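You operate a simulated robot arm through the tools that you are given. There is no shell and no other tool. Be economical: measure what you need, move in short steps, check, and stop when the job is done.

Carry out the task below with a simulated robot arm. There is one attempt and no reset: what you move stays moved.

TASK
Take the glass jar and leave it on top of the clear cover. Take the green cup labelled "5" from the top of the roasting bench and leave it on the low shelf of the packing counter. Switch the blue switch on. Put one of the plungers from the top of the press bench on the newspaper. Switch the red switch on. Put one of the tags from the top of the press bench on the grey cake. Take the wooden bowl on the top of the press bench and put it away on the top of the tea table. The order is free. Set down upright: glass jar, tag.

Only the result counts: the job must be done as asked and must still hold three seconds after the hand-in. Knocking over, shifting, dropping, spilling or breaking anything else fails it. A push-on lid holds only when it is set on centred and level and pressed home; a screw cap is set on level and turned clockwise until tight.

THE ROBOT
A 6-joint arm with a fingered hand on a trunk, on a base that drives. Base frame: it is fixed to the floor where the robot stands at the start and does not move with it; the origin is under the middle of the robot, x ahead of it, y to its left, z up; the surface under the hand at the start is at about z = 850. Readings come in mm, degrees, newtons and seconds.
With the tool pointing down near the work surface it reaches from about 340 to 760 mm from the robot's upright axis, wherever it stands. Its first joint turns from -166.0 to 166.0 degrees. Places, roughly: blue switch [-700, -300, 1100]; clear cover (19x20x10 cm) [-1400, -200, 900]; glass jar (6x6x8 cm) [500, 200, 900]; green cup [750, 250, 750]; grey cake (6x6x2 cm) [600, -800, 900]; low shelf of the packing counter [-1400, 1500, 200]; newspaper [-5000, 1000, 750]; plunger (6x6x6 cm) [-1000, -1700, 900]; red switch [-1300, -1700, 900]; tag [-1750, -1750, 750]; top of the tea table [-3500, -900, 800]; wooden bowl (10x10x6 cm) [-1800, -1800, 900]. Payload 4 kg.
Tool frame: the origin (TCP) lies between the finger pads and is the grasp point; the fingertips stand 26 mm ahead of it; z points along the fingers, y is the line along which they close. The gripper opens to 148 mm. The gripper's body begins 73 mm behind the TCP. The gripper is a hand of 3 fingers: y runs from the thumb to the fingers, the wrist lies at [0, 0, -239] in the tool frame.
Orientation is that of the tool frame in the base frame, as [roll, pitch, yaw] about the fixed x, y, z axes, in that order (R = Rz(yaw) Ry(pitch) Rx(roll)). With the fingers straight down and closing along the base's y, the tool's x points along the base's -x, its y along +y and its z along -z.

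THE INTERFACE
- The arm moves only by the tool step_arm. Its argument "steps" is a list of rows, each an object of numbers (a shift or turn left out is 0): "tx", "ty", "tz": the shift along the base's x, y, z in units of 50 mm (1.0 is 50 mm); "wx", "wy", "wz": the turn, a rotation vector about the base's x, y, z in units of 4 degrees (1.0 is 4 degrees). In form: [{"tx": .., "ty": .., "tz": .., "wx": .., "wy": .., "wz": ..}, ...]. A call has 1 to 10 rows; each row shifts and turns the commanded pose from where the row before left it. A call with a number of a shift or a turn outside -1 to 1 is refused whole. Rows are played at 5 a second. More than 50 mm and 8.6 degrees between two rows, and nothing of the call is played. Where a pose cannot be reached the arm comes as near as it can. A force on the tool above 40 N (or 10 N above the force at the start of the call, whichever is more), or a blocked arm, ends the call early, and 0.2 s more pass. In this call time passes only in rows, and 0.2 s behind the last. It gives the time, the measured TCP pose, the force on the tool (base axes), the opening and the grip force at its end, in the units of the frame above (readings bear some noise), with the torque about the TCP (base axes, N m) and any sound that the robot's microphone picked up.
- Cameras (640 x 400 px; columns grow to the right, rows downward): "scene" is now at [-39.4, 85.3, 1524.6]; the picture's right is [-0.96, -0.27, 0.00], its down [-0.20, 0.71, -0.68] and it looks along [0.18, -0.65, -0.74] (base axes); focal length 214 px, centre (320, 200). "wrist" rides on the gripper at [68, -39, -90] in the tool frame; the picture's right is [0.50, 0.87, 0.00], its down [-0.65, 0.38, -0.65] and it looks along [-0.57, 0.33, 0.76] (tool axes); focal length 222 px, centre (320, 200). There is no depth. A picture from a camera that has moved, and an enlarged one, comes with that camera's place and axes in the base frame and with its lens.
- snapshot(camera): a new picture of that camera. It takes no simulated time.
- slide_trunk(by): slides the trunk up (or, below 0, down) by that many mm; the arm and the scene camera ride with it, the base frame stays. It gives what a move gives, with no picture.
- roll_base(legs): drives the robot by 1 to 6 legs, each [ahead, left, turn to the left] in mm, mm and degrees, along the robot's own axes; the way and the turn of a leg run together, so that a leg with both is an arc; at most 1500 mm and 180 degrees a leg. The arm and the cameras ride along, it lands a little off, and it stops where it bumps. It gives what a move gives.
- curl_fingers(finger1, finger2, thumb_bend): sets how far each is bent, from 0 (flat) to 1 (curled in); at 0.3 the hand is open as for a grip, at 0.7 the pads meet at the TCP. One left out holds its place. A second passes; each finger stops where it meets its share of the squeeze, and holds until it gets a number again. It is the only way to open and close the hand. It gives what a move gives, with no picture; readings hold the bend of each and the force on the fingers (four entries, about 0 where the hand has none), thumb and palm.
- head_to(pan, tilt): turns the head with the scene camera to pan (to the left, within 155 degrees either way) and tilt (down, from -29 to 69), counted from straight ahead of the robot. It gives what a move gives.
- inspect(camera, box): a new picture of the part [left, top, right, bottom] of that camera's present view, enlarged. It takes no simulated time.
- job_done(): hands the job in; it is judged then, once.

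Work in short steps. Places have to be worked out from the pictures, the camera data and where the tool is seen: move nearer, look again, correct. Check each grasp and each placing, and mend what went wrong. You have 186 turns and 156 pictures in all, those below and enlarged ones among them. Open the gripper and draw the arm clear of the work before you hand the job in, unless the task says otherwise; then end with one line.

The tools are called after "Call:" by a JSON object that holds its "api" and its "payload". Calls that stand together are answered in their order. step_arm: Moves the arm, as the interface text tells. Its arguments: {"type":"object","properties":{"steps":{"type":"array","items":{"type":"object","properties":{"tx":{"type":"number"},"ty":{"type":"number"},"tz":{"type":"number"},"wx":{"type":"number"},"wy":{"type":"number"},"wz":{"type":"number"}}}}},"required":["steps"]} The other tools are called the same way: slide_trunk (by) slides the trunk up or down; curl_fingers (finger1, finger2, thumb_bend) moves the fingers one by one; roll_base (legs) drives the base; head_to (pan, tilt) turns the head that bears the scene camera; snapshot (camera) takes a picture; inspect (camera, box) takes an enlarged picture of a part of a camera's view; job_done () hands the job in.

At the start:

```text
t: 0.0
position: [475.3, -121.7, 1334.2]
ee_rot: [179.9, 0.1, 179.9]
contact_force: [0.1, -0.3, 0.4]
torque: [0.02, -0.02, -0.01]
gripper_width: 147.9
finger_force: 0.1
shape: jaw
bend: [0.3, 0.3, 0.3]
finger forces: [0.0, 0.0, 0.0, 0.0, 0.0, 0.0]
trunk travel left (down, up): [-483.0, 107.0]
robot x, y, heading: [-2.0, -0.8, -0.1]
head pan, tilt: [-74.4, 47.5]
```

scene: 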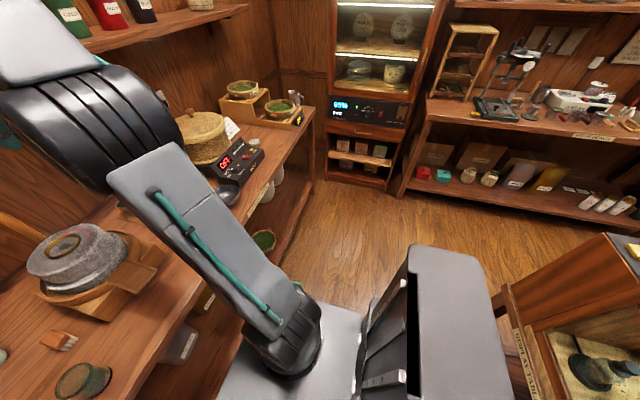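
wrist: 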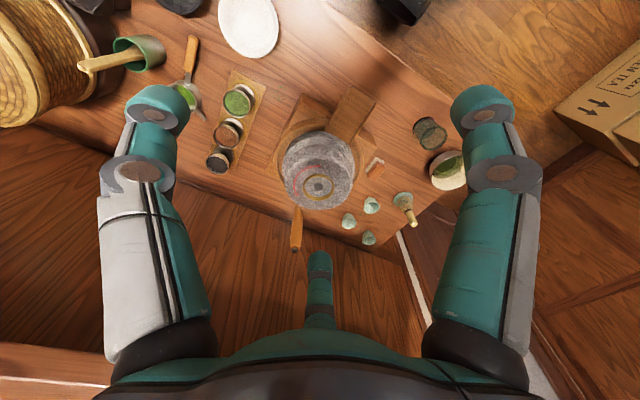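

I'll look around first, starting with the bench ahead.

Call:
{"api": "head_to", "payload": {"pan": 20, "tilt": 40}}

Call:
{"api": "snapshot", "payload": {"camera": "scene"}}

Call:
{"api": "head_to", "payload": {"pan": 100, "tilt": 35}}

Call:
{"api": "snapshot", "payload": {"camera": "scene"}}

Call:
{"api": "head_to", "payload": {"pan": 155, "tilt": 30}}

Call:
{"api": "snapshot", "payload": {"camera": "scene"}}

Call:
{"api": "head_to", "payload": {"pan": -140, "tilt": 35}}

Call:
{"api": "snapshot", "payload": {"camera": "scene"}}

```text
t: 1.7
position: [475.5, -120.3, 1335.6]
ee_rot: [179.9, 0.1, 179.8]
contact_force: [0.2, -0.3, -0.1]
torque: [-0.03, -0.01, 0.0]
gripper_width: 148.0
finger_force: 0.1
shape: jaw
bend: [0.3, 0.3, 0.3]
finger forces: [0.0, 0.1, 0.0, 0.0, 0.1, 0.0]
trunk travel left (down, up): [-483.0, 107.0]
robot x, y, heading: [0.3, -0.2, -0.3]
head pan, tilt: [20.0, 40.0]
```

```text
153 pictures are left
camera scene: at [19.2, 190.7, 1535.3], right [0.34, -0.94, 0.0], down [-0.6, -0.22, -0.77], along [0.72, 0.26, -0.64], focal length 214 px, centre (320, 200)
```

scene: 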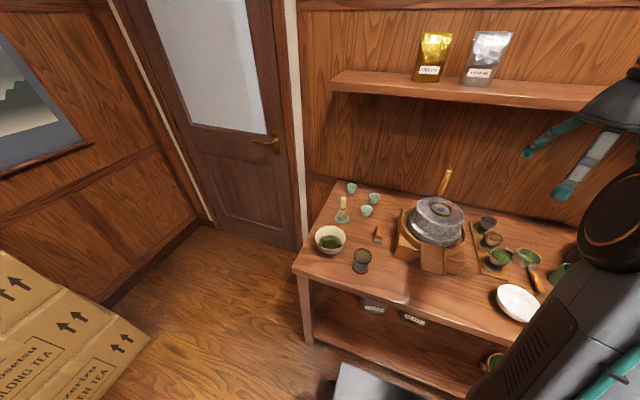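

```text
t: 3.2
position: [476.5, -121.0, 1335.6]
ee_rot: [179.9, 0.2, 179.8]
contact_force: [0.2, 0.5, 0.4]
torque: [-0.01, -0.01, 0.0]
gripper_width: 148.1
finger_force: 0.1
shape: jaw
bend: [0.3, 0.3, 0.3]
finger forces: [0.0, 0.0, 0.1, 0.0, 0.0, 0.0]
trunk travel left (down, up): [-483.0, 107.0]
robot x, y, heading: [-1.9, 0.2, 0.0]
head pan, tilt: [100.0, 35.0]
```

```text
152 pictures are left
camera scene: at [-75.9, 248.4, 1542.8], right [0.98, 0.17, 0.0], down [0.1, -0.56, -0.82], along [-0.14, 0.81, -0.57], focal length 214 px, centre (320, 200)
```

scene: 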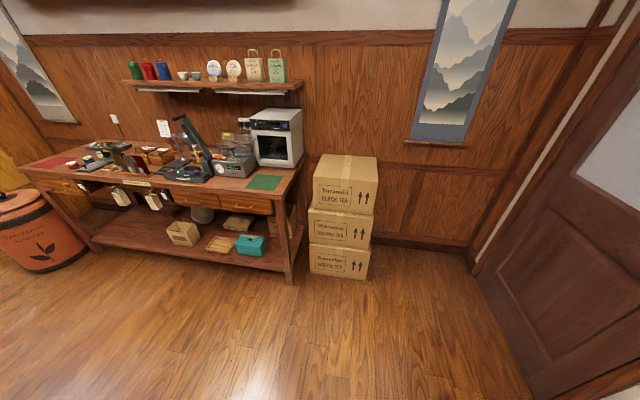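

```text
t: 4.5
position: [475.6, -121.1, 1335.9]
ee_rot: [179.9, 0.1, 179.8]
contact_force: [0.6, 0.2, -0.1]
torque: [-0.03, 0.02, 0.01]
gripper_width: 147.9
finger_force: 0.1
shape: jaw
bend: [0.3, 0.3, 0.3]
finger forces: [0.0, 0.0, 0.0, 0.1, 0.1, 0.0]
trunk travel left (down, up): [-483.0, 107.0]
robot x, y, heading: [-0.1, -2.9, -0.2]
head pan, tilt: [154.7, 30.0]
```

```text
151 pictures are left
camera scene: at [-142.4, 200.4, 1550.6], right [0.43, 0.9, 0.0], down [0.45, -0.21, -0.87], along [-0.78, 0.37, -0.5], focal length 214 px, centre (320, 200)
```

scene: 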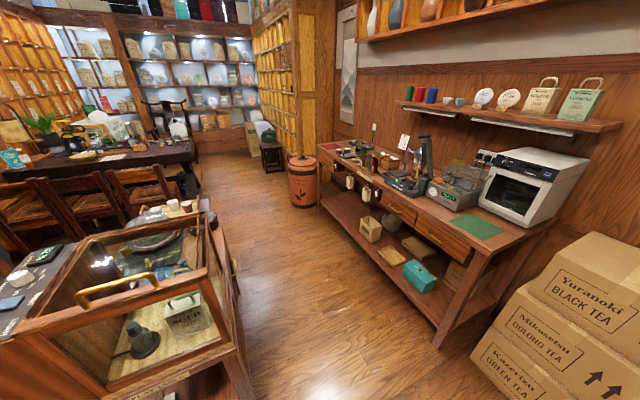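

```text
t: 8.5
position: [475.8, -120.7, 1335.8]
ee_rot: [179.9, 0.1, 179.9]
contact_force: [-1.1, 0.1, 0.0]
torque: [-0.02, 0.01, 0.02]
gripper_width: 147.9
finger_force: 0.1
shape: jaw
bend: [0.3, 0.3, 0.3]
finger forces: [0.0, 0.0, 0.0, 0.1, 0.0, 0.0]
trunk travel left (down, up): [-483.0, 107.0]
robot x, y, heading: [-2.3, 0.7, 0.2]
head pan, tilt: [-140.0, 35.0]
```

```text
150 pictures are left
camera scene: at [-128.1, 105.0, 1542.8], right [-0.64, 0.77, 0.0], down [0.44, 0.37, -0.82], along [-0.63, -0.53, -0.57], focal length 214 px, centre (320, 200)
```

scene: 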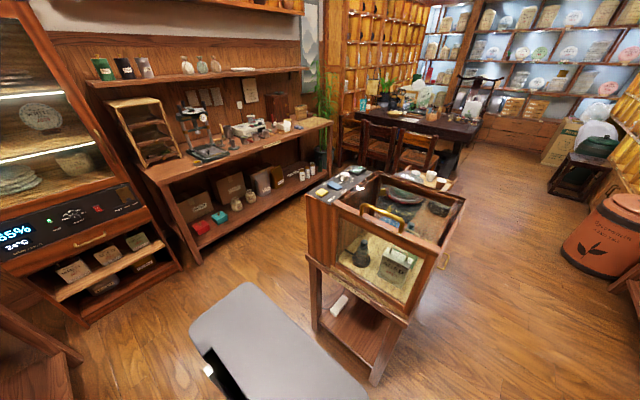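

The bench ahead holds the glass jar and small cups; I zoom on it.

Call:
{"api": "head_to", "payload": {"pan": 20, "tilt": 45}}

Call:
{"api": "inspect", "payload": {"camera": "scene", "box": [290, 140, 450, 240]}}

Call:
{"api": "head_to", "payload": {"pan": -50, "tilt": 45}}

Call:
{"api": "snapshot", "payload": {"camera": "scene"}}

Call:
{"api": "head_to", "payload": {"pan": -155, "tilt": 40}}

Call:
{"api": "inspect", "payload": {"camera": "scene", "box": [180, 100, 500, 300]}}

Call:
{"api": "head_to", "payload": {"pan": -130, "tilt": 30}}

Call:
{"api": "inspect", "payload": {"camera": "scene", "box": [200, 120, 440, 270]}}

```text
t: 11.0
position: [474.6, -120.8, 1335.8]
ee_rot: [179.9, 0.0, 179.9]
contact_force: [0.0, 1.0, 0.7]
torque: [-0.02, 0.03, -0.02]
gripper_width: 147.8
finger_force: 0.1
shape: jaw
bend: [0.3, 0.3, 0.3]
finger forces: [0.0, 0.1, 0.0, 0.1, 0.0, 0.1]
trunk travel left (down, up): [-483.0, 107.0]
robot x, y, heading: [-1.2, -4.4, 0.1]
head pan, tilt: [20.0, 45.0]
```

```text
4.00 times, centred on (370, 190) of scene
camera zoom: at [15.8, 189.4, 1528.0], right [0.34, -0.94, 0.0], down [-0.66, -0.24, -0.71], along [0.66, 0.24, -0.71], focal length 858 px, centre (120, 240)
```

zoom: 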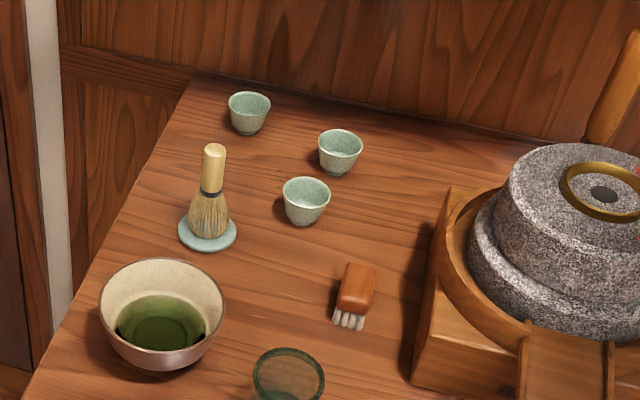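

```text
t: 12.4
position: [476.4, -120.7, 1336.6]
ee_rot: [179.9, 0.1, 179.9]
contact_force: [0.2, -0.5, -0.6]
torque: [0.0, 0.03, 0.01]
gripper_width: 147.7
finger_force: 0.1
shape: jaw
bend: [0.3, 0.3, 0.3]
finger forces: [0.1, 0.0, 0.0, 0.1, 0.0, 0.0]
trunk travel left (down, up): [-483.0, 107.0]
robot x, y, heading: [-3.9, -3.0, 0.2]
head pan, tilt: [-50.0, 45.0]
```

```text
148 pictures are left
camera scene: at [-8.4, 99.4, 1528.0], right [-0.77, -0.64, 0.0], down [-0.45, 0.54, -0.71], along [0.45, -0.54, -0.71], focal length 214 px, centre (320, 200)
```

scene: 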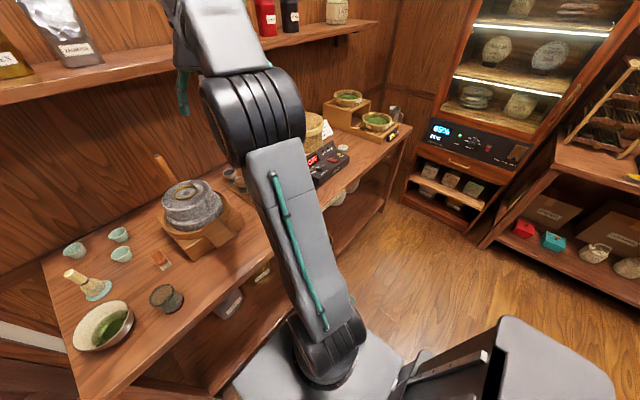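

```text
t: 14.2
position: [475.9, -119.5, 1335.1]
ee_rot: [179.8, 0.1, 179.9]
contact_force: [0.2, -0.2, 0.4]
torque: [-0.02, 0.0, -0.01]
gripper_width: 148.0
finger_force: 0.0
shape: jaw
bend: [0.3, 0.3, 0.3]
finger forces: [0.0, 0.0, 0.0, 0.0, 0.0, 0.1]
trunk travel left (down, up): [-483.0, 107.0]
robot x, y, heading: [1.8, 2.1, -0.0]
head pan, tilt: [-154.7, 40.0]
```

```text
2.00 times, centred on (340, 200) of scene
camera zoom: at [-137.5, 125.3, 1535.3], right [-0.43, 0.9, 0.0], down [0.58, 0.28, -0.77], along [-0.69, -0.33, -0.64], focal length 429 px, centre (280, 200)
```

zoom: 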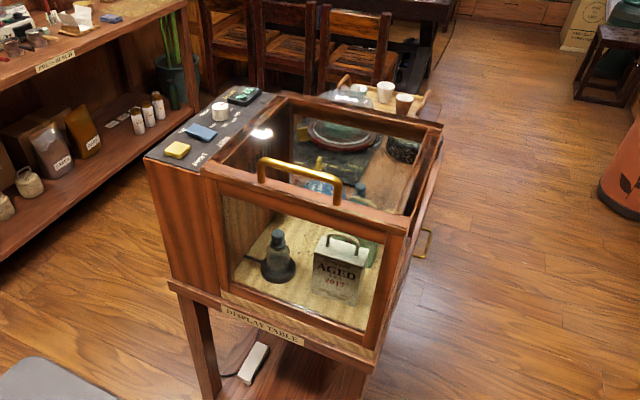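

```text
t: 15.1
position: [475.5, -119.6, 1336.0]
ee_rot: [179.9, 0.0, 179.9]
contact_force: [0.9, 0.1, -0.3]
torque: [-0.01, -0.01, -0.04]
gripper_width: 148.2
finger_force: 0.1
shape: jaw
bend: [0.3, 0.3, 0.3]
finger forces: [0.0, 0.0, 0.1, 0.0, 0.0, 0.0]
trunk travel left (down, up): [-483.0, 107.0]
robot x, y, heading: [0.4, 0.2, 0.0]
head pan, tilt: [-130.0, 30.0]
```

```text
2.67 times, centred on (320, 195) of scene
camera zoom: at [-118.9, 92.4, 1550.6], right [-0.77, 0.64, 0.0], down [0.32, 0.38, -0.87], along [-0.56, -0.66, -0.5], focal length 572 px, centre (320, 213)
```

zoom: 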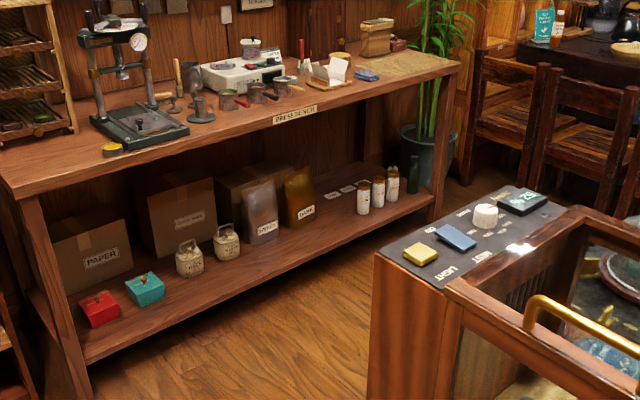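

The glass jar is around (465, 195). I move the hand toward above it and look with the wrist camera.

Call:
{"api": "step_arm", "payload": {"steps": [{"ty": 1}, {"ty": 1}, {"ty": 1}, {"ty": 1}, {"ty": 1}, {"ty": 1, "tz": -1}, {"tz": -1}, {"tz": -1}, {"tz": -1}]}}

Call:
{"api": "snapshot", "payload": {"camera": "wrist"}}

Call:
{"api": "head_to", "payload": {"pan": 5, "tilt": 45}}

Call:
{"api": "snapshot", "payload": {"camera": "scene"}}

```text
refused: row 6 steps farther than a row can; nothing moved
```

```text
145 pictures are left
camera wrist: at [408.6, -159.9, 1425.7], right [-0.5, 0.87, 0.0], down [0.65, 0.38, 0.66], along [0.57, 0.33, -0.76], focal length 222 px, centre (320, 200)
```

wrist: 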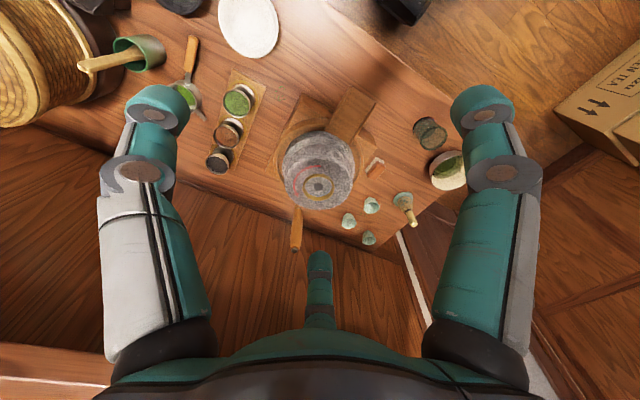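

```text
t: 17.2
position: [476.1, -120.1, 1335.8]
ee_rot: [179.9, 0.0, 179.9]
contact_force: [-0.1, -0.2, -0.2]
torque: [0.01, -0.01, 0.0]
gripper_width: 147.9
finger_force: 0.1
shape: jaw
bend: [0.3, 0.3, 0.3]
finger forces: [0.0, 0.0, 0.1, 0.0, 0.1, 0.1]
trunk travel left (down, up): [-483.0, 107.0]
robot x, y, heading: [-1.2, 1.9, -0.0]
head pan, tilt: [5.0, 45.0]
```

```text
144 pictures are left
camera scene: at [20.3, 168.7, 1528.0], right [0.09, -1.0, 0.0], down [-0.7, -0.06, -0.71], along [0.7, 0.06, -0.71], focal length 214 px, centre (320, 200)
```

scene: 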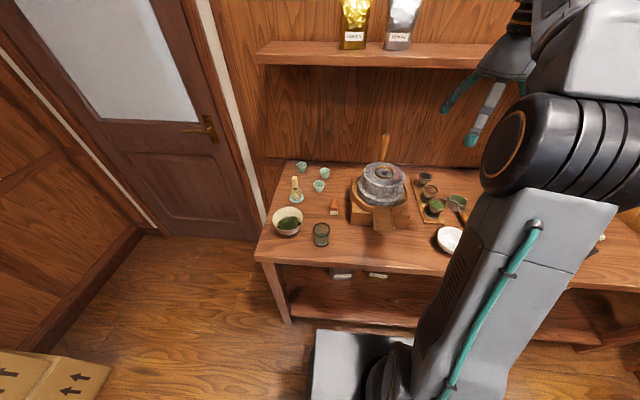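

Combined shifts must stay within 50 mm; I redo the move axis by axis.

Call:
{"api": "step_arm", "payload": {"steps": [{"ty": 1}, {"ty": 1}, {"ty": 1}, {"ty": 1}, {"ty": 1}, {"ty": 1}, {"tz": -1}, {"tz": -1}, {"tz": -1}]}}

Call:
{"api": "snapshot", "payload": {"camera": "wrist"}}

Call:
{"api": "snapshot", "payload": {"camera": "scene"}}

```text
t: 19.2
position: [475.1, 179.2, 1183.2]
ee_rot: [179.9, 0.0, 179.9]
contact_force: [-0.5, 0.0, -0.5]
torque: [0.01, -0.01, 0.02]
gripper_width: 147.7
finger_force: 0.0
shape: jaw
bend: [0.3, 0.3, 0.3]
finger forces: [0.1, 0.0, 0.0, 0.1, 0.1, 0.0]
trunk travel left (down, up): [-483.0, 107.0]
robot x, y, heading: [0.4, 2.9, -0.3]
head pan, tilt: [5.0, 45.0]
```

```text
143 pictures are left
camera wrist: at [407.6, 140.7, 1273.1], right [-0.5, 0.87, 0.0], down [0.66, 0.38, 0.66], along [0.57, 0.33, -0.76], focal length 222 px, centre (320, 200)
```

wrist: 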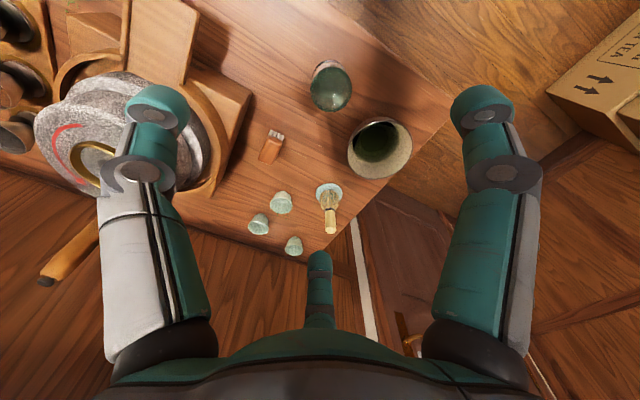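

```text
142 pictures are left
camera scene: at [20.6, 169.0, 1528.0], right [0.09, -1.0, 0.0], down [-0.7, -0.06, -0.71], along [0.7, 0.06, -0.71], focal length 214 px, centre (320, 200)
```

scene: 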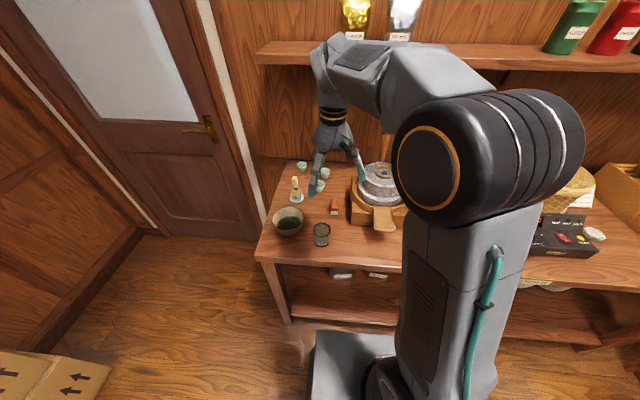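

Jar is at about (474, 200). I zoom on the cups for their labels, and move the hand sideways to align with the jar.

Call:
{"api": "inspect", "payload": {"camera": "wrist", "box": [230, 170, 350, 260]}}

Call:
{"api": "step_arm", "payload": {"steps": [{"ty": 0.4}, {"tz": -1}, {"tz": -1}, {"tz": -1}]}}

Call:
{"api": "snapshot", "payload": {"camera": "wrist"}}

Call:
{"api": "inspect", "payload": {"camera": "scene", "box": [240, 140, 400, 260]}}

```text
4.44 times, centred on (290, 215) of wrist
camera zoom: at [407.6, 140.7, 1273.1], right [-0.5, 0.87, 0.0], down [0.66, 0.38, 0.66], along [0.57, 0.33, -0.76], focal length 987 px, centre (453, 133)
```

zoom: 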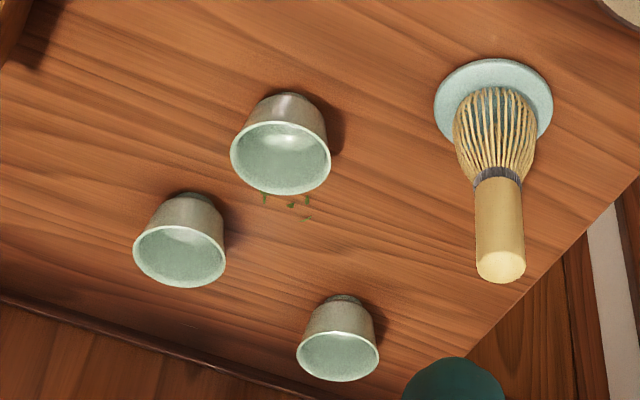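

```text
t: 20.2
position: [478.2, 200.9, 1036.6]
ee_rot: [180.0, 0.1, 179.9]
contact_force: [0.5, 0.0, 0.7]
torque: [0.02, -0.03, 0.01]
gripper_width: 147.9
finger_force: 0.1
shape: jaw
bend: [0.3, 0.3, 0.3]
finger forces: [0.1, 0.1, 0.0, 0.0, 0.0, 0.0]
trunk travel left (down, up): [-483.0, 107.0]
robot x, y, heading: [-1.7, -2.4, -0.2]
head pan, tilt: [5.0, 45.0]
```

```text
140 pictures are left
camera wrist: at [410.5, 161.5, 1126.9], right [-0.5, 0.87, 0.0], down [0.65, 0.38, 0.66], along [0.57, 0.33, -0.76], focal length 222 px, centre (320, 200)
```

wrist: 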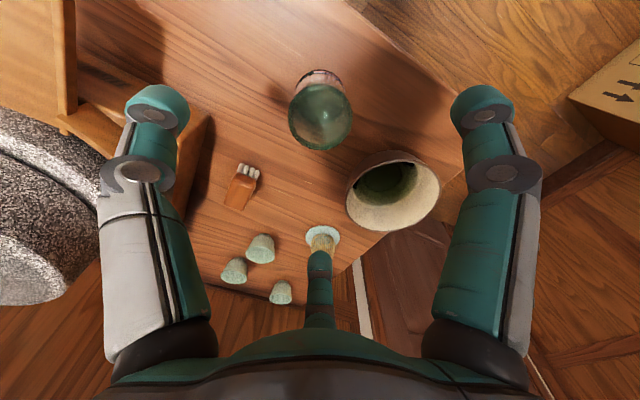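

```text
3.33 times, centred on (320, 200) of scene
camera zoom: at [20.3, 168.8, 1528.1], right [0.09, -1.0, 0.0], down [-0.7, -0.06, -0.71], along [0.7, 0.06, -0.71], focal length 715 px, centre (320, 200)
```

zoom: 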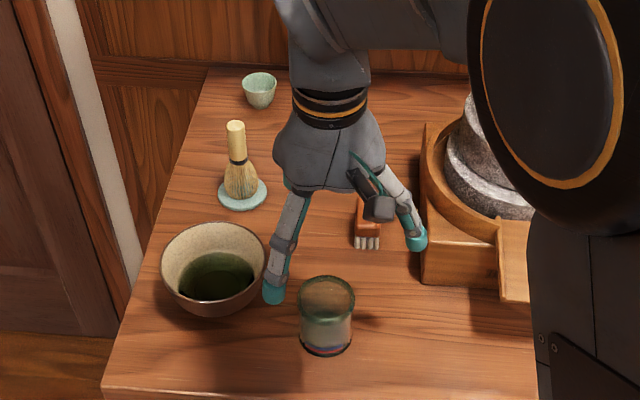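

The jar's orientation matters; I zoom on it from both cameras.

Call:
{"api": "inspect", "payload": {"camera": "wrist", "box": [270, 50, 370, 160]}}

Call:
{"api": "inspect", "payload": {"camera": "scene", "box": [300, 210, 340, 235]}}

Call:
{"api": "inspect", "payload": {"camera": "wrist", "box": [210, 220, 310, 310]}}

```text
3.64 times, centred on (320, 105) of wrist
camera zoom: at [410.5, 161.5, 1126.9], right [-0.5, 0.87, 0.0], down [0.65, 0.38, 0.66], along [0.57, 0.33, -0.76], focal length 808 px, centre (320, 546)
```

zoom: 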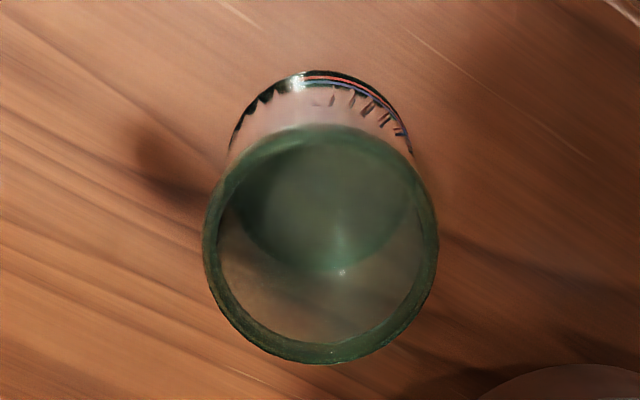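

```text
16.00 times, centred on (320, 222) of scene
camera zoom: at [20.3, 168.8, 1528.1], right [0.09, -1.0, 0.0], down [-0.7, -0.06, -0.71], along [0.7, 0.06, -0.71], focal length 3432 px, centre (320, -160)
```

zoom: 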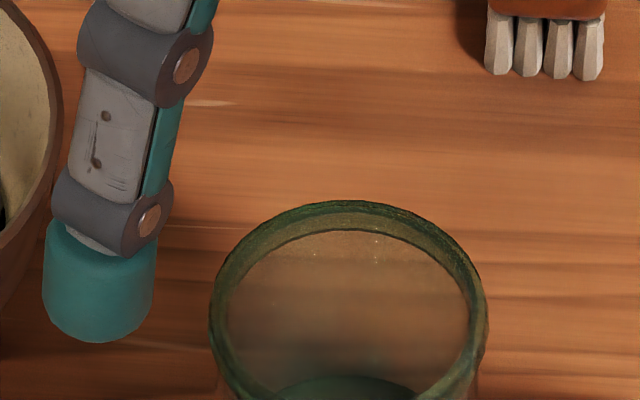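

```text
4.44 times, centred on (260, 265) of wrist
camera zoom: at [410.5, 161.5, 1126.9], right [-0.5, 0.87, 0.0], down [0.65, 0.38, 0.66], along [0.57, 0.33, -0.76], focal length 987 px, centre (587, -89)
```

zoom: 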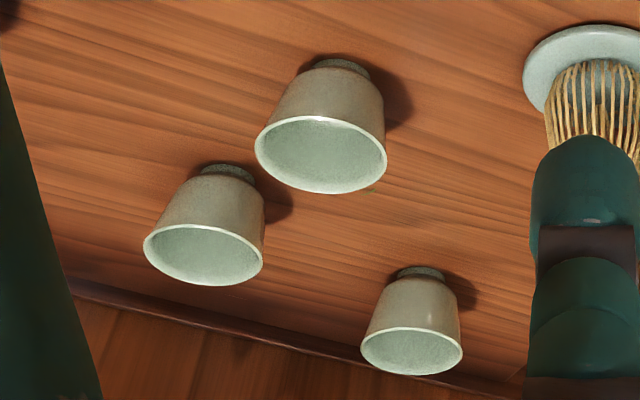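

Jar is upright, rim centre ≈ (472, 200). I pre-close a little for clearance from the bowl and descend to z≈893.

Call:
{"api": "curl_fingers", "payload": {"finger1": 0.4, "finger2": 0.4, "thumb_bend": 0.4}}

Call:
{"api": "step_arm", "payload": {"steps": [{"tx": -0.1, "tz": -0.8}, {"tz": -0.8}, {"tz": -0.7}]}}

Call:
{"api": "snapshot", "payload": {"camera": "wrist"}}

Call:
{"api": "inspect", "payload": {"camera": "scene", "box": [240, 140, 400, 260]}}

```text
t: 21.2
position: [478.0, 201.6, 1037.6]
ee_rot: [180.0, 0.1, 179.9]
contact_force: [0.8, 0.2, 0.2]
torque: [-0.01, 0.0, 0.01]
gripper_width: 95.6
finger_force: 0.0
shape: fingers
bend: [0.4, 0.4, 0.4]
finger forces: [0.0, 0.1, 0.0, 0.1, 0.0, 0.0]
trunk travel left (down, up): [-483.0, 107.0]
robot x, y, heading: [-1.1, -3.0, -0.0]
head pan, tilt: [5.0, 45.0]
```

```text
t: 22.1
position: [472.0, 198.2, 920.7]
ee_rot: [179.9, 0.2, 180.0]
contact_force: [0.2, 0.1, 0.7]
torque: [0.01, -0.02, 0.02]
gripper_width: 95.6
finger_force: 0.1
shape: fingers
bend: [0.4, 0.4, 0.4]
finger forces: [0.0, 0.0, 0.1, 0.0, 0.0, 0.1]
trunk travel left (down, up): [-483.0, 107.0]
robot x, y, heading: [0.4, 0.8, -0.0]
head pan, tilt: [5.0, 45.0]
```

```text
135 pictures are left
camera wrist: at [405.4, 159.0, 1010.8], right [-0.5, 0.87, 0.0], down [0.65, 0.38, 0.66], along [0.57, 0.33, -0.75], focal length 222 px, centre (320, 200)
```

wrist: 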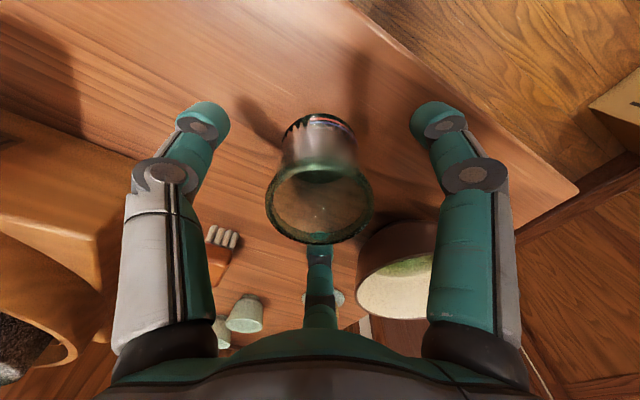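

```text
3.33 times, centred on (320, 200) of scene
camera zoom: at [20.4, 168.8, 1528.1], right [0.09, -1.0, 0.0], down [-0.7, -0.06, -0.71], along [0.7, 0.06, -0.71], focal length 715 px, centre (320, 200)
```

zoom: 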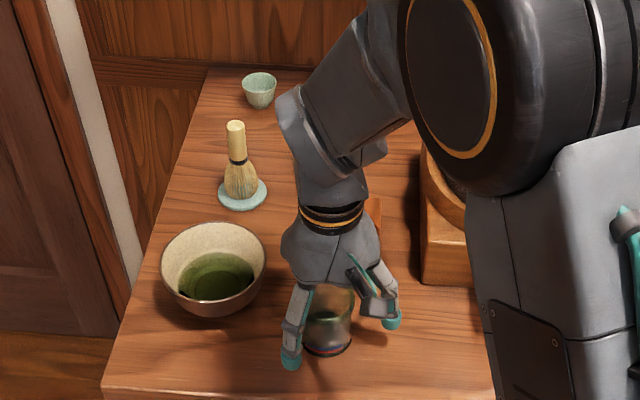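

Well centred. Down 28 mm and close.

Call:
{"api": "step_arm", "payload": {"steps": [{"tz": -0.55}]}}

Call:
{"api": "curl_fingers", "payload": {"finger1": 0.7, "finger2": 0.7, "thumb_bend": 0.7}}

Call:
{"api": "step_arm", "payload": {"steps": [{"tz": 0.6}, {"tz": 1}, {"tz": 1}]}}

Call:
{"api": "snapshot", "payload": {"camera": "wrist"}}

```text
t: 22.4
position: [473.0, 198.3, 890.8]
ee_rot: [179.9, 0.2, 179.9]
contact_force: [0.4, 0.1, -0.1]
torque: [-0.01, 0.0, 0.01]
gripper_width: 95.5
finger_force: 0.1
shape: fingers
bend: [0.4, 0.4, 0.4]
finger forces: [0.0, 0.0, 0.0, 0.0, 0.0, 0.0]
trunk travel left (down, up): [-483.0, 107.0]
robot x, y, heading: [1.6, 2.5, 0.3]
head pan, tilt: [5.0, 45.0]
```

```text
t: 23.4
position: [473.2, 198.1, 891.8]
ee_rot: [179.9, 0.2, 179.9]
contact_force: [-0.4, -0.2, 0.5]
torque: [-0.02, -0.02, -0.01]
gripper_width: 43.3
finger_force: 18.6
shape: fingers
bend: [0.55, 0.54, 0.6]
finger forces: [11.5, 12.0, 0.1, 0.1, 14.9, 0.0]
trunk travel left (down, up): [-483.0, 107.0]
robot x, y, heading: [-2.1, -2.3, -0.1]
head pan, tilt: [5.0, 45.0]
```

```text
t: 24.2
position: [471.5, 199.0, 1019.9]
ee_rot: [179.9, 0.1, 179.9]
contact_force: [0.4, -0.2, -1.2]
torque: [-0.04, -0.02, 0.03]
gripper_width: 42.7
finger_force: 18.9
shape: fingers
bend: [0.55, 0.54, 0.6]
finger forces: [11.3, 11.7, 0.0, 0.0, 14.6, 0.1]
trunk travel left (down, up): [-483.0, 107.0]
robot x, y, heading: [3.9, 4.3, -0.1]
head pan, tilt: [5.0, 45.0]
```

```text
133 pictures are left
camera wrist: at [404.4, 159.7, 1110.5], right [-0.5, 0.87, 0.0], down [0.65, 0.38, 0.66], along [0.57, 0.33, -0.76], focal length 222 px, centre (320, 200)
```

wrist: 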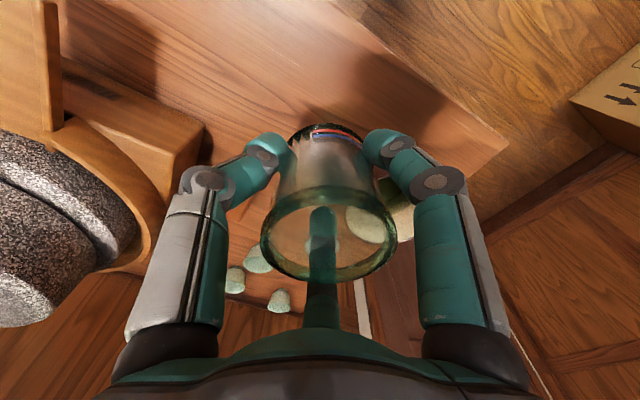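

Jar held securely. I raise it, tuck it slightly, drive left 500 mm and look back.

Call:
{"api": "step_arm", "payload": {"steps": [{"tz": 1}, {"tz": 1}, {"tz": 1}, {"tz": 1}, {"tz": 1}, {"ty": -1}, {"ty": -1}, {"ty": -1}]}}

Call:
{"api": "roll_base", "payload": {"legs": [[-100, 500, 0]]}}

Call:
{"api": "head_to", "payload": {"pan": 155, "tilt": 40}}

Call:
{"api": "snapshot", "payload": {"camera": "scene"}}

Call:
{"api": "head_to", "payload": {"pan": -155, "tilt": 40}}

Call:
{"api": "snapshot", "payload": {"camera": "scene"}}

```text
t: 26.1
position: [469.6, 50.2, 1272.7]
ee_rot: [180.0, 0.1, 180.0]
contact_force: [-0.9, 0.0, -1.8]
torque: [-0.03, 0.02, 0.0]
gripper_width: 42.4
finger_force: 18.2
shape: fingers
bend: [0.55, 0.54, 0.6]
finger forces: [10.6, 11.8, 0.0, 0.1, 14.5, 0.0]
trunk travel left (down, up): [-483.0, 107.0]
robot x, y, heading: [-3.6, 0.2, -0.1]
head pan, tilt: [5.0, 45.0]
```

```text
t: 29.1
position: [372.6, 550.1, 1272.1]
ee_rot: [179.9, 0.2, 178.9]
contact_force: [0.5, -0.6, 0.0]
torque: [-0.05, -0.02, 0.0]
gripper_width: 42.4
finger_force: 18.0
shape: fingers
bend: [0.55, 0.54, 0.6]
finger forces: [10.5, 11.8, 0.0, 0.0, 14.5, 0.0]
trunk travel left (down, up): [-483.0, 107.0]
robot x, y, heading: [-99.5, 504.1, -1.1]
head pan, tilt: [5.0, 45.0]
```

```text
t: 31.4
position: [373.3, 549.7, 1271.4]
ee_rot: [180.0, 0.1, 178.9]
contact_force: [0.6, -0.1, -1.4]
torque: [0.03, 0.04, -0.02]
gripper_width: 42.1
finger_force: 18.9
shape: fingers
bend: [0.55, 0.54, 0.6]
finger forces: [10.6, 11.8, 0.0, 0.0, 14.6, 0.0]
trunk travel left (down, up): [-483.0, 107.0]
robot x, y, heading: [-100.1, 504.9, -0.9]
head pan, tilt: [154.7, 40.0]
```

```text
132 pictures are left
camera scene: at [-231.6, 707.1, 1535.3], right [0.44, 0.9, 0.0], down [0.58, -0.29, -0.77], along [-0.69, 0.34, -0.64], focal length 214 px, centre (320, 200)
```

scene: 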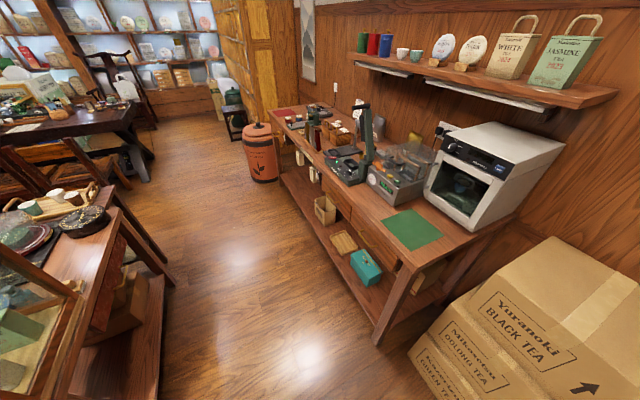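

```text
t: 35.6
position: [371.8, 550.3, 1273.0]
ee_rot: [180.0, 0.1, 178.9]
contact_force: [0.1, 0.5, -1.2]
torque: [-0.01, 0.01, -0.01]
gripper_width: 42.1
finger_force: 17.8
shape: fingers
bend: [0.55, 0.54, 0.6]
finger forces: [10.7, 11.8, 0.0, 0.1, 14.5, 0.0]
trunk travel left (down, up): [-483.0, 107.0]
robot x, y, heading: [-97.0, 506.1, -1.2]
head pan, tilt: [-154.7, 40.0]
```

```text
131 pictures are left
camera scene: at [-232.8, 634.4, 1535.3], right [-0.41, 0.91, 0.0], down [0.59, 0.26, -0.77], along [-0.7, -0.32, -0.64], focal length 214 px, centre (320, 200)
```

scene: 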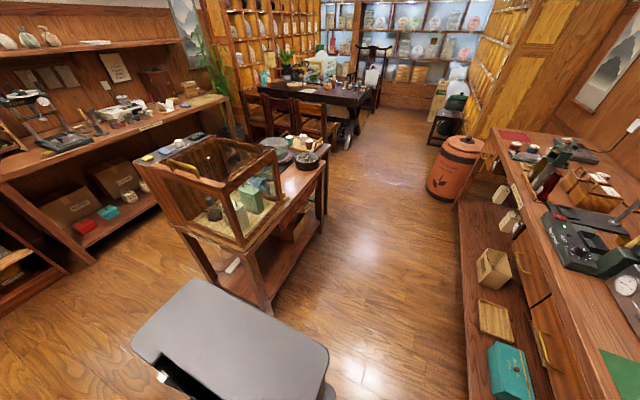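

Corridor between table (edge y≈40) and counter (y≈1215) is clear. I zoom on the tray end of the display table to find the clear cover.

Call:
{"api": "inspect", "payload": {"camera": "scene", "box": [130, 110, 340, 240]}}

Call:
{"api": "roll_base", "payload": {"legs": [[-1250, 0, 0]]}}

Call:
{"api": "head_to", "payload": {"pan": -90, "tilt": 50}}

Call:
{"api": "snapshot", "payload": {"camera": "scene"}}

```text
3.05 times, centred on (235, 175) of scene
camera zoom: at [-232.8, 634.4, 1535.3], right [-0.41, 0.91, 0.0], down [0.59, 0.26, -0.77], along [-0.7, -0.32, -0.64], focal length 654 px, centre (579, 276)
```

zoom: 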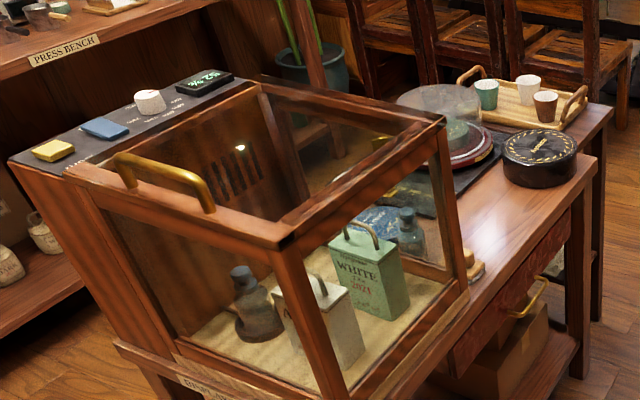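

```text
t: 41.9
position: [-864.2, 576.9, 1271.2]
ee_rot: [179.9, 0.1, 176.8]
contact_force: [0.1, 0.5, -0.4]
torque: [-0.02, 0.0, 0.0]
gripper_width: 42.4
finger_force: 18.7
shape: fingers
bend: [0.55, 0.54, 0.6]
finger forces: [10.6, 11.8, 0.0, 0.1, 14.6, 0.0]
trunk travel left (down, up): [-483.0, 107.0]
robot x, y, heading: [-1333.6, 549.7, -3.0]
head pan, tilt: [-154.7, 40.0]
```

```text
t: 43.2
position: [-863.4, 577.1, 1271.4]
ee_rot: [179.8, 0.1, 176.8]
contact_force: [0.1, 0.3, -2.5]
torque: [-0.04, 0.01, 0.04]
gripper_width: 42.3
finger_force: 18.5
shape: fingers
bend: [0.55, 0.54, 0.6]
finger forces: [10.5, 11.9, 0.1, 0.0, 14.4, 0.0]
trunk travel left (down, up): [-483.0, 107.0]
robot x, y, heading: [-1333.6, 551.9, -3.1]
head pan, tilt: [-90.0, 50.0]
```

```text
129 pictures are left
camera scene: at [-1390.6, 638.9, 1521.1], right [-1.0, 0.06, 0.0], down [0.04, 0.76, -0.64], along [-0.04, -0.64, -0.77], focal length 214 px, centre (320, 200)
```

scene: 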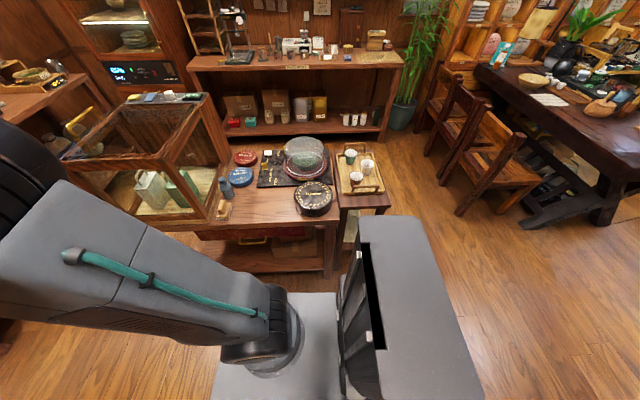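

The clear cover is the cloche at (305,155). I zoom to see its top.

Call:
{"api": "inspect", "payload": {"camera": "scene", "box": [210, 120, 400, 230]}}

Call:
{"api": "roll_base", "payload": {"legs": [[0, -60, 0], [0, 0, -87]]}}

Call:
{"api": "head_to", "payload": {"pan": 0, "tilt": 50}}

Call:
{"api": "snapshot", "payload": {"camera": "scene"}}

Call:
{"api": "snapshot", "payload": {"camera": "wrist"}}

```text
3.37 times, centred on (305, 175) of scene
camera zoom: at [-1390.6, 638.9, 1521.1], right [-1.0, 0.06, 0.0], down [0.04, 0.76, -0.64], along [-0.04, -0.64, -0.77], focal length 722 px, centre (370, 284)
```

zoom: 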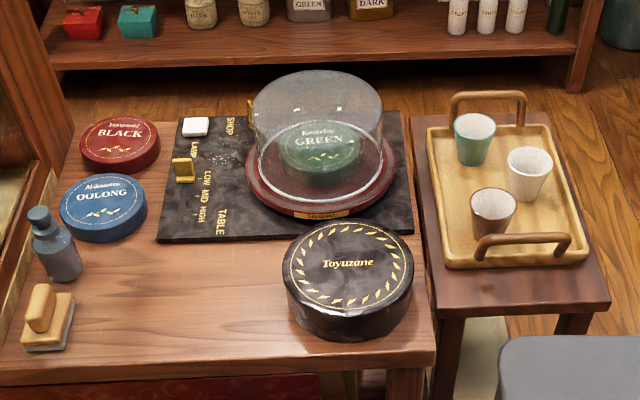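

```text
t: 47.9
position: [-1290.5, 21.3, 1271.5]
ee_rot: [179.9, 0.1, 89.5]
contact_force: [0.1, 0.1, -0.6]
torque: [0.0, -0.01, 0.04]
gripper_width: 41.5
finger_force: 17.8
shape: fingers
bend: [0.55, 0.54, 0.6]
finger forces: [9.8, 11.6, 0.0, 0.0, 14.4, 0.0]
trunk travel left (down, up): [-483.0, 107.0]
robot x, y, heading: [-1337.7, 490.2, -90.2]
head pan, tilt: [-90.0, 50.0]
```

```text
t: 49.5
position: [-1289.5, 20.6, 1271.4]
ee_rot: [179.9, 0.1, 89.5]
contact_force: [-0.1, 0.4, -1.0]
torque: [0.01, 0.0, 0.0]
gripper_width: 41.9
finger_force: 17.7
shape: fingers
bend: [0.55, 0.54, 0.6]
finger forces: [9.9, 11.7, 0.1, 0.0, 14.5, 0.0]
trunk travel left (down, up): [-483.0, 107.0]
robot x, y, heading: [-1339.9, 490.6, -90.2]
head pan, tilt: [0.0, 50.0]
```

```text
127 pictures are left
camera scene: at [-1177.5, 471.8, 1521.1], right [-1.0, 0.01, 0.0], down [0.01, 0.77, -0.64], along [-0.01, -0.64, -0.77], focal length 214 px, centre (320, 200)
```

scene: 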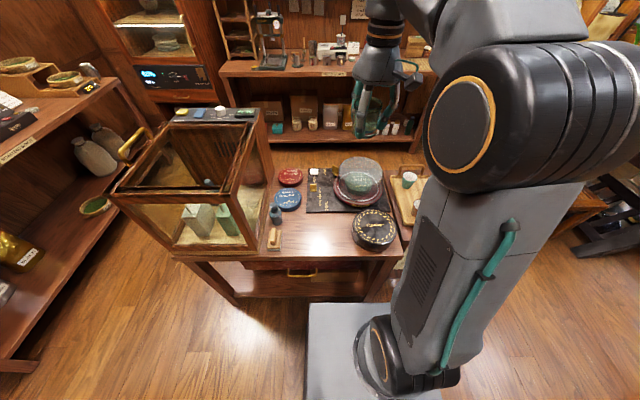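

```text
126 pictures are left
camera wrist: at [-1328.1, 87.9, 1361.9], right [0.87, 0.49, 0.0], down [0.37, -0.66, 0.66], along [0.32, -0.57, -0.76], focal length 222 px, centre (320, 200)
```

wrist: 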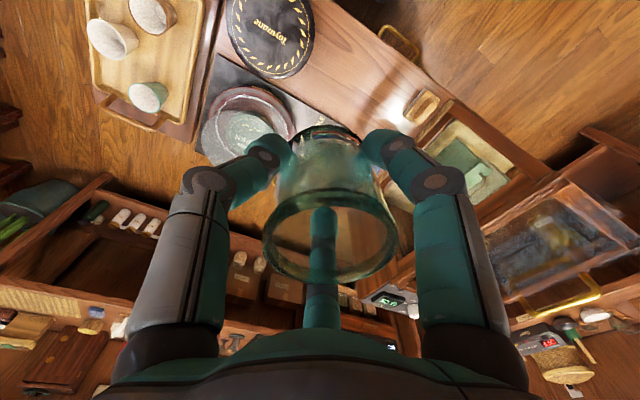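

Cover axis near (-1366, -180). I zoom the new scene view to refine it and its top height.

Call:
{"api": "inspect", "payload": {"camera": "scene", "box": [300, 140, 430, 220]}}

Call:
{"api": "inspect", "payload": {"camera": "wrist", "box": [180, 60, 320, 180]}}

```text
4.92 times, centred on (365, 180) of scene
camera zoom: at [-1177.5, 471.8, 1521.1], right [-1.0, 0.01, 0.0], down [0.01, 0.77, -0.64], along [-0.01, -0.64, -0.77], focal length 1056 px, centre (98, 298)
```

zoom: 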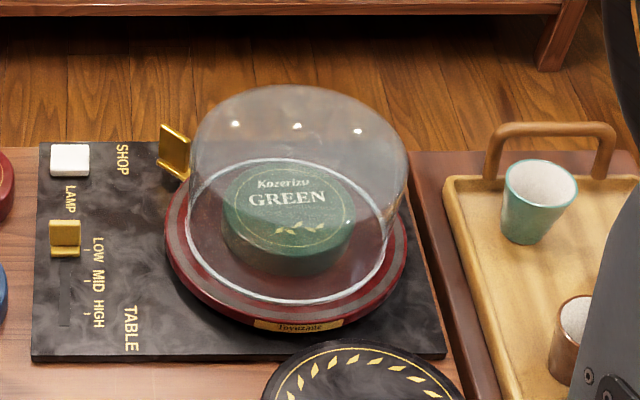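

```text
3.33 times, centred on (250, 120) of wrist
camera zoom: at [-1328.1, 87.9, 1361.9], right [0.87, 0.49, 0.0], down [0.37, -0.66, 0.66], along [0.32, -0.57, -0.76], focal length 740 px, centre (553, 467)
```

zoom: 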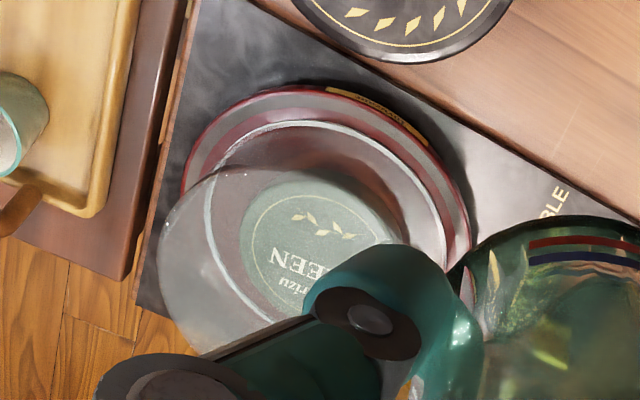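

Cover top ≈ z 900, centre ≈ (-1364, -200). I move the jar above it.

Call:
{"api": "step_arm", "payload": {"steps": [{"tx": -0.75, "ty": -0.6}, {"tx": -0.75, "ty": -0.6}, {"ty": -1}, {"ty": -1}, {"ty": -1}, {"ty": -0.2, "tz": -0.9}, {"tz": -1}, {"tz": -1}, {"tz": -1}]}}

Call:
{"api": "snapshot", "payload": {"camera": "wrist"}}

Call:
{"api": "inspect", "payload": {"camera": "scene", "box": [290, 100, 450, 220]}}

```text
t: 51.5
position: [-1377.0, -125.4, 1063.5]
ee_rot: [179.9, 0.2, 89.4]
contact_force: [-0.3, 0.1, -1.6]
torque: [0.06, 0.02, 0.04]
gripper_width: 41.1
finger_force: 17.8
shape: fingers
bend: [0.55, 0.54, 0.61]
finger forces: [9.9, 11.7, 0.0, 0.1, 14.1, 0.0]
out of reach, approached as far as the arm can: row 4, 5
trunk travel left (down, up): [-483.0, 107.0]
robot x, y, heading: [-1335.9, 485.5, -90.5]
head pan, tilt: [0.0, 50.0]
```

```text
123 pictures are left
camera wrist: at [-1414.8, -58.0, 1153.7], right [0.87, 0.49, 0.0], down [0.37, -0.66, 0.66], along [0.32, -0.57, -0.75], focal length 222 px, centre (320, 200)
```

wrist: 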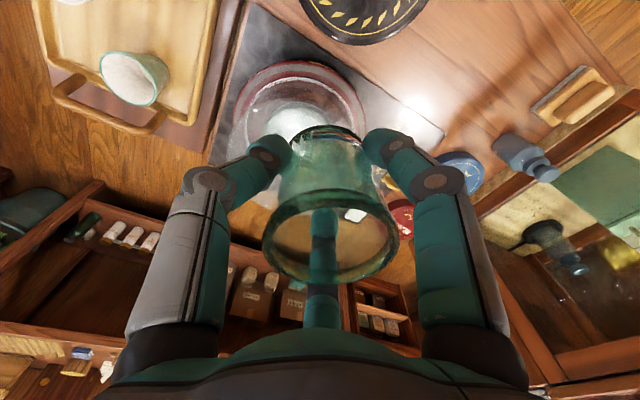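

```text
3.33 times, centred on (370, 160) of scene
camera zoom: at [-1177.5, 471.6, 1521.1], right [-1.0, 0.01, 0.0], down [0.01, 0.77, -0.64], along [0.0, -0.64, -0.77], focal length 715 px, centre (153, 333)
```

zoom: 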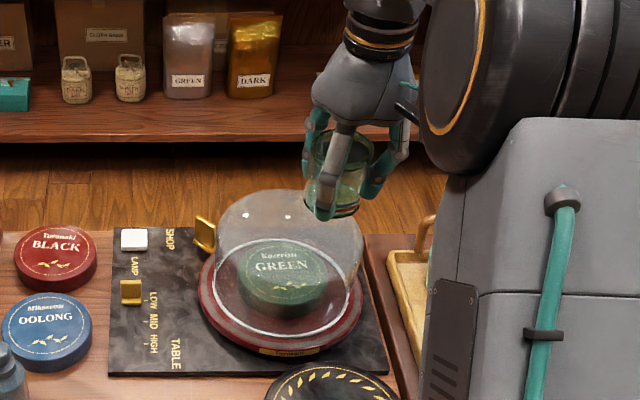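

At height the reach is limited; lower down it's larger. I descend to z≈995 (still clear of the cover), then extend the remaining 75 mm.

Call:
{"api": "step_arm", "payload": {"steps": [{"tz": -0.7}, {"tz": -0.65}, {"tx": 0.15, "ty": -0.5}, {"tx": 0.1, "ty": -0.5}, {"ty": -0.5}]}}

Call:
{"api": "snapshot", "payload": {"camera": "wrist"}}

Call:
{"api": "inspect", "payload": {"camera": "scene", "box": [290, 100, 450, 220]}}

```text
t: 52.8
position: [-1362.0, -202.7, 997.8]
ee_rot: [179.9, 0.1, 89.4]
contact_force: [0.1, -0.5, -1.0]
torque: [0.0, 0.03, -0.01]
gripper_width: 40.7
finger_force: 17.9
shape: fingers
bend: [0.55, 0.54, 0.61]
finger forces: [10.0, 11.6, 0.0, 0.0, 13.9, 0.1]
trunk travel left (down, up): [-483.0, 107.0]
robot x, y, heading: [-1338.8, 487.5, -90.2]
head pan, tilt: [0.0, 50.0]
```

```text
121 pictures are left
camera wrist: at [-1400.2, -133.9, 1087.7], right [0.87, 0.49, 0.0], down [0.37, -0.66, 0.66], along [0.32, -0.57, -0.76], focal length 222 px, centre (320, 200)
```

wrist: 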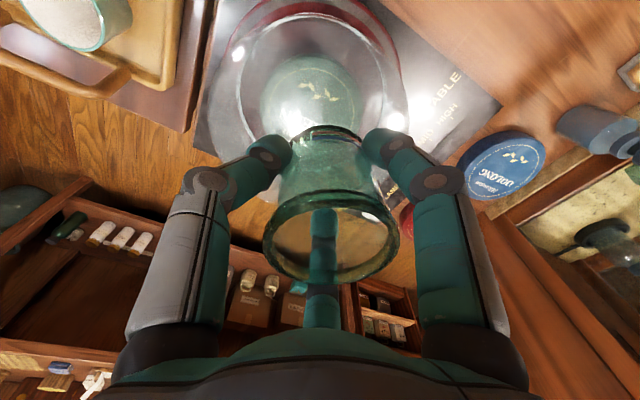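

```text
3.33 times, centred on (370, 160) of scene
camera zoom: at [-1177.4, 471.5, 1521.1], right [-1.0, 0.01, 0.0], down [0.01, 0.77, -0.64], along [-0.01, -0.64, -0.77], focal length 715 px, centre (153, 333)
```

zoom: 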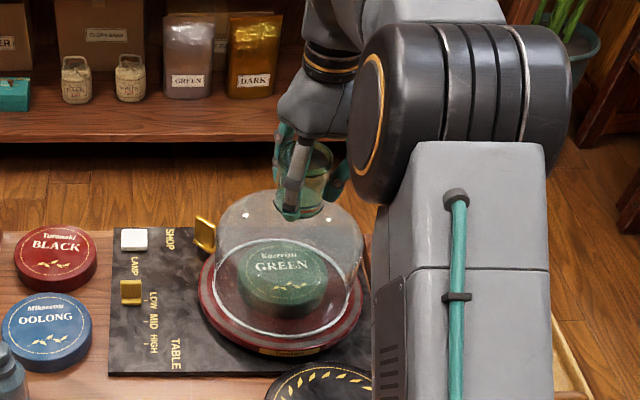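

Alignment looks good. I lower in fine steps watching the force.

Call:
{"api": "step_arm", "payload": {"steps": [{"tz": -0.4}, {"tz": -0.4}, {"tz": -0.1}, {"tz": -0.1}]}}

Call:
{"api": "inspect", "payload": {"camera": "scene", "box": [320, 120, 400, 180]}}

```text
t: 53.8
position: [-1362.7, -201.7, 947.1]
ee_rot: [179.9, 0.1, 89.5]
contact_force: [-0.1, 0.0, -1.0]
torque: [0.03, 0.02, -0.04]
gripper_width: 40.7
finger_force: 17.6
shape: fingers
bend: [0.55, 0.54, 0.61]
finger forces: [9.9, 11.7, 0.0, 0.0, 13.9, 0.0]
trunk travel left (down, up): [-483.0, 107.0]
robot x, y, heading: [-1339.5, 484.7, -90.4]
head pan, tilt: [0.0, 50.0]
```

```text
6.67 times, centred on (360, 150) of scene
camera zoom: at [-1177.5, 471.8, 1521.1], right [-1.0, 0.01, 0.0], down [0.01, 0.77, -0.64], along [0.0, -0.64, -0.77], focal length 1430 px, centre (53, 533)
```

zoom: 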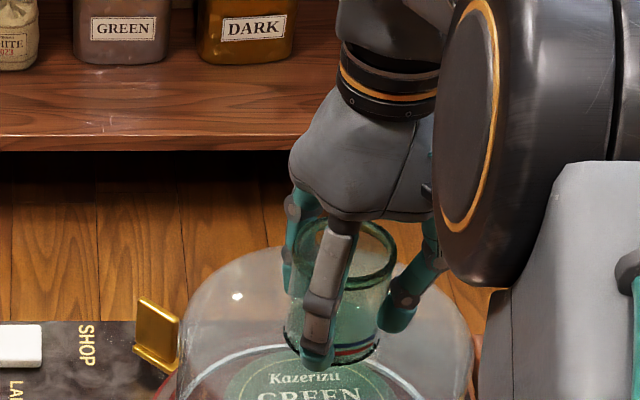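

Nearly down and centred. I go down in 2 mm rows to contact.

Call:
{"api": "step_arm", "payload": {"steps": [{"tz": -0.04}, {"tz": -0.04}, {"tz": -0.04}]}}

```text
t: 54.5
position: [-1361.6, -201.6, 940.3]
ee_rot: [179.9, 0.1, 89.5]
contact_force: [-0.3, 0.1, -0.6]
torque: [0.01, -0.01, 0.0]
gripper_width: 40.7
finger_force: 18.1
shape: fingers
bend: [0.55, 0.54, 0.61]
finger forces: [9.9, 11.8, 0.1, 0.0, 13.9, 0.1]
trunk travel left (down, up): [-483.0, 107.0]
robot x, y, heading: [-1336.9, 487.3, -90.2]
head pan, tilt: [0.0, 50.0]
```

Still no contact; continue.

Call:
{"api": "step_arm", "payload": {"steps": [{"tz": -0.04}, {"tz": -0.04}, {"tz": -0.04}]}}

```text
t: 55.4
position: [-1361.3, -202.8, 934.4]
ee_rot: [179.9, 0.1, 89.4]
contact_force: [-0.8, -0.7, -0.3]
torque: [0.0, -0.02, 0.0]
gripper_width: 40.8
finger_force: 17.4
shape: fingers
bend: [0.55, 0.54, 0.61]
finger forces: [9.9, 11.8, 0.1, 0.0, 13.9, 0.0]
trunk travel left (down, up): [-483.0, 107.0]
robot x, y, heading: [-1338.6, 487.3, -90.4]
head pan, tilt: [0.0, 50.0]
```

Call:
{"api": "inspect", "payload": {"camera": "scene", "box": [340, 155, 380, 180]}}

Call:
{"api": "inspect", "payload": {"camera": "wrist", "box": [240, 60, 420, 180]}}

```text
16.00 times, centred on (360, 168) of scene
camera zoom: at [-1177.5, 471.7, 1521.1], right [-1.0, 0.01, 0.0], down [0.01, 0.77, -0.64], along [0.0, -0.64, -0.77], focal length 3432 px, centre (-320, 720)
```

zoom: 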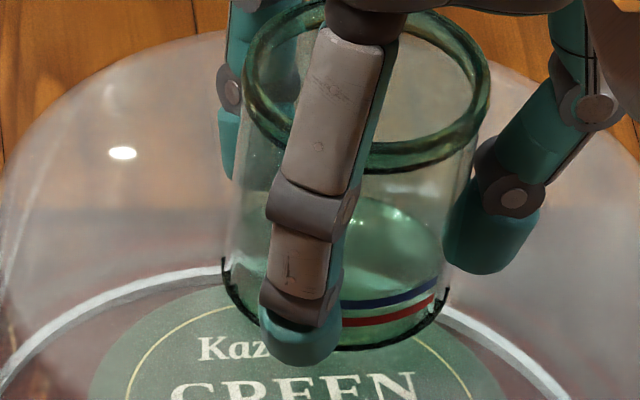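

```text
3.33 times, centred on (330, 120) of wrist
camera zoom: at [-1399.1, -134.8, 1025.5], right [0.87, 0.49, 0.0], down [0.37, -0.66, 0.66], along [0.32, -0.57, -0.76], focal length 740 px, centre (287, 467)
```

zoom: 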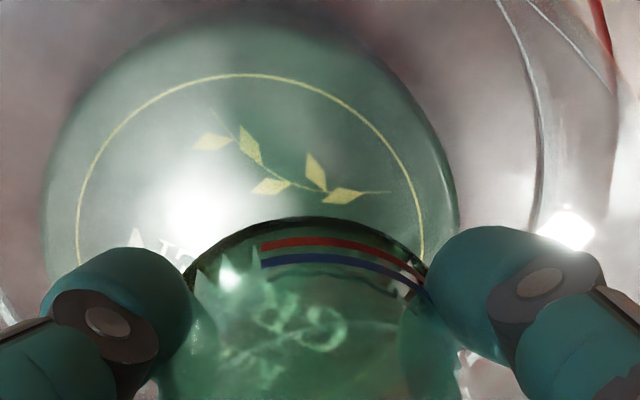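

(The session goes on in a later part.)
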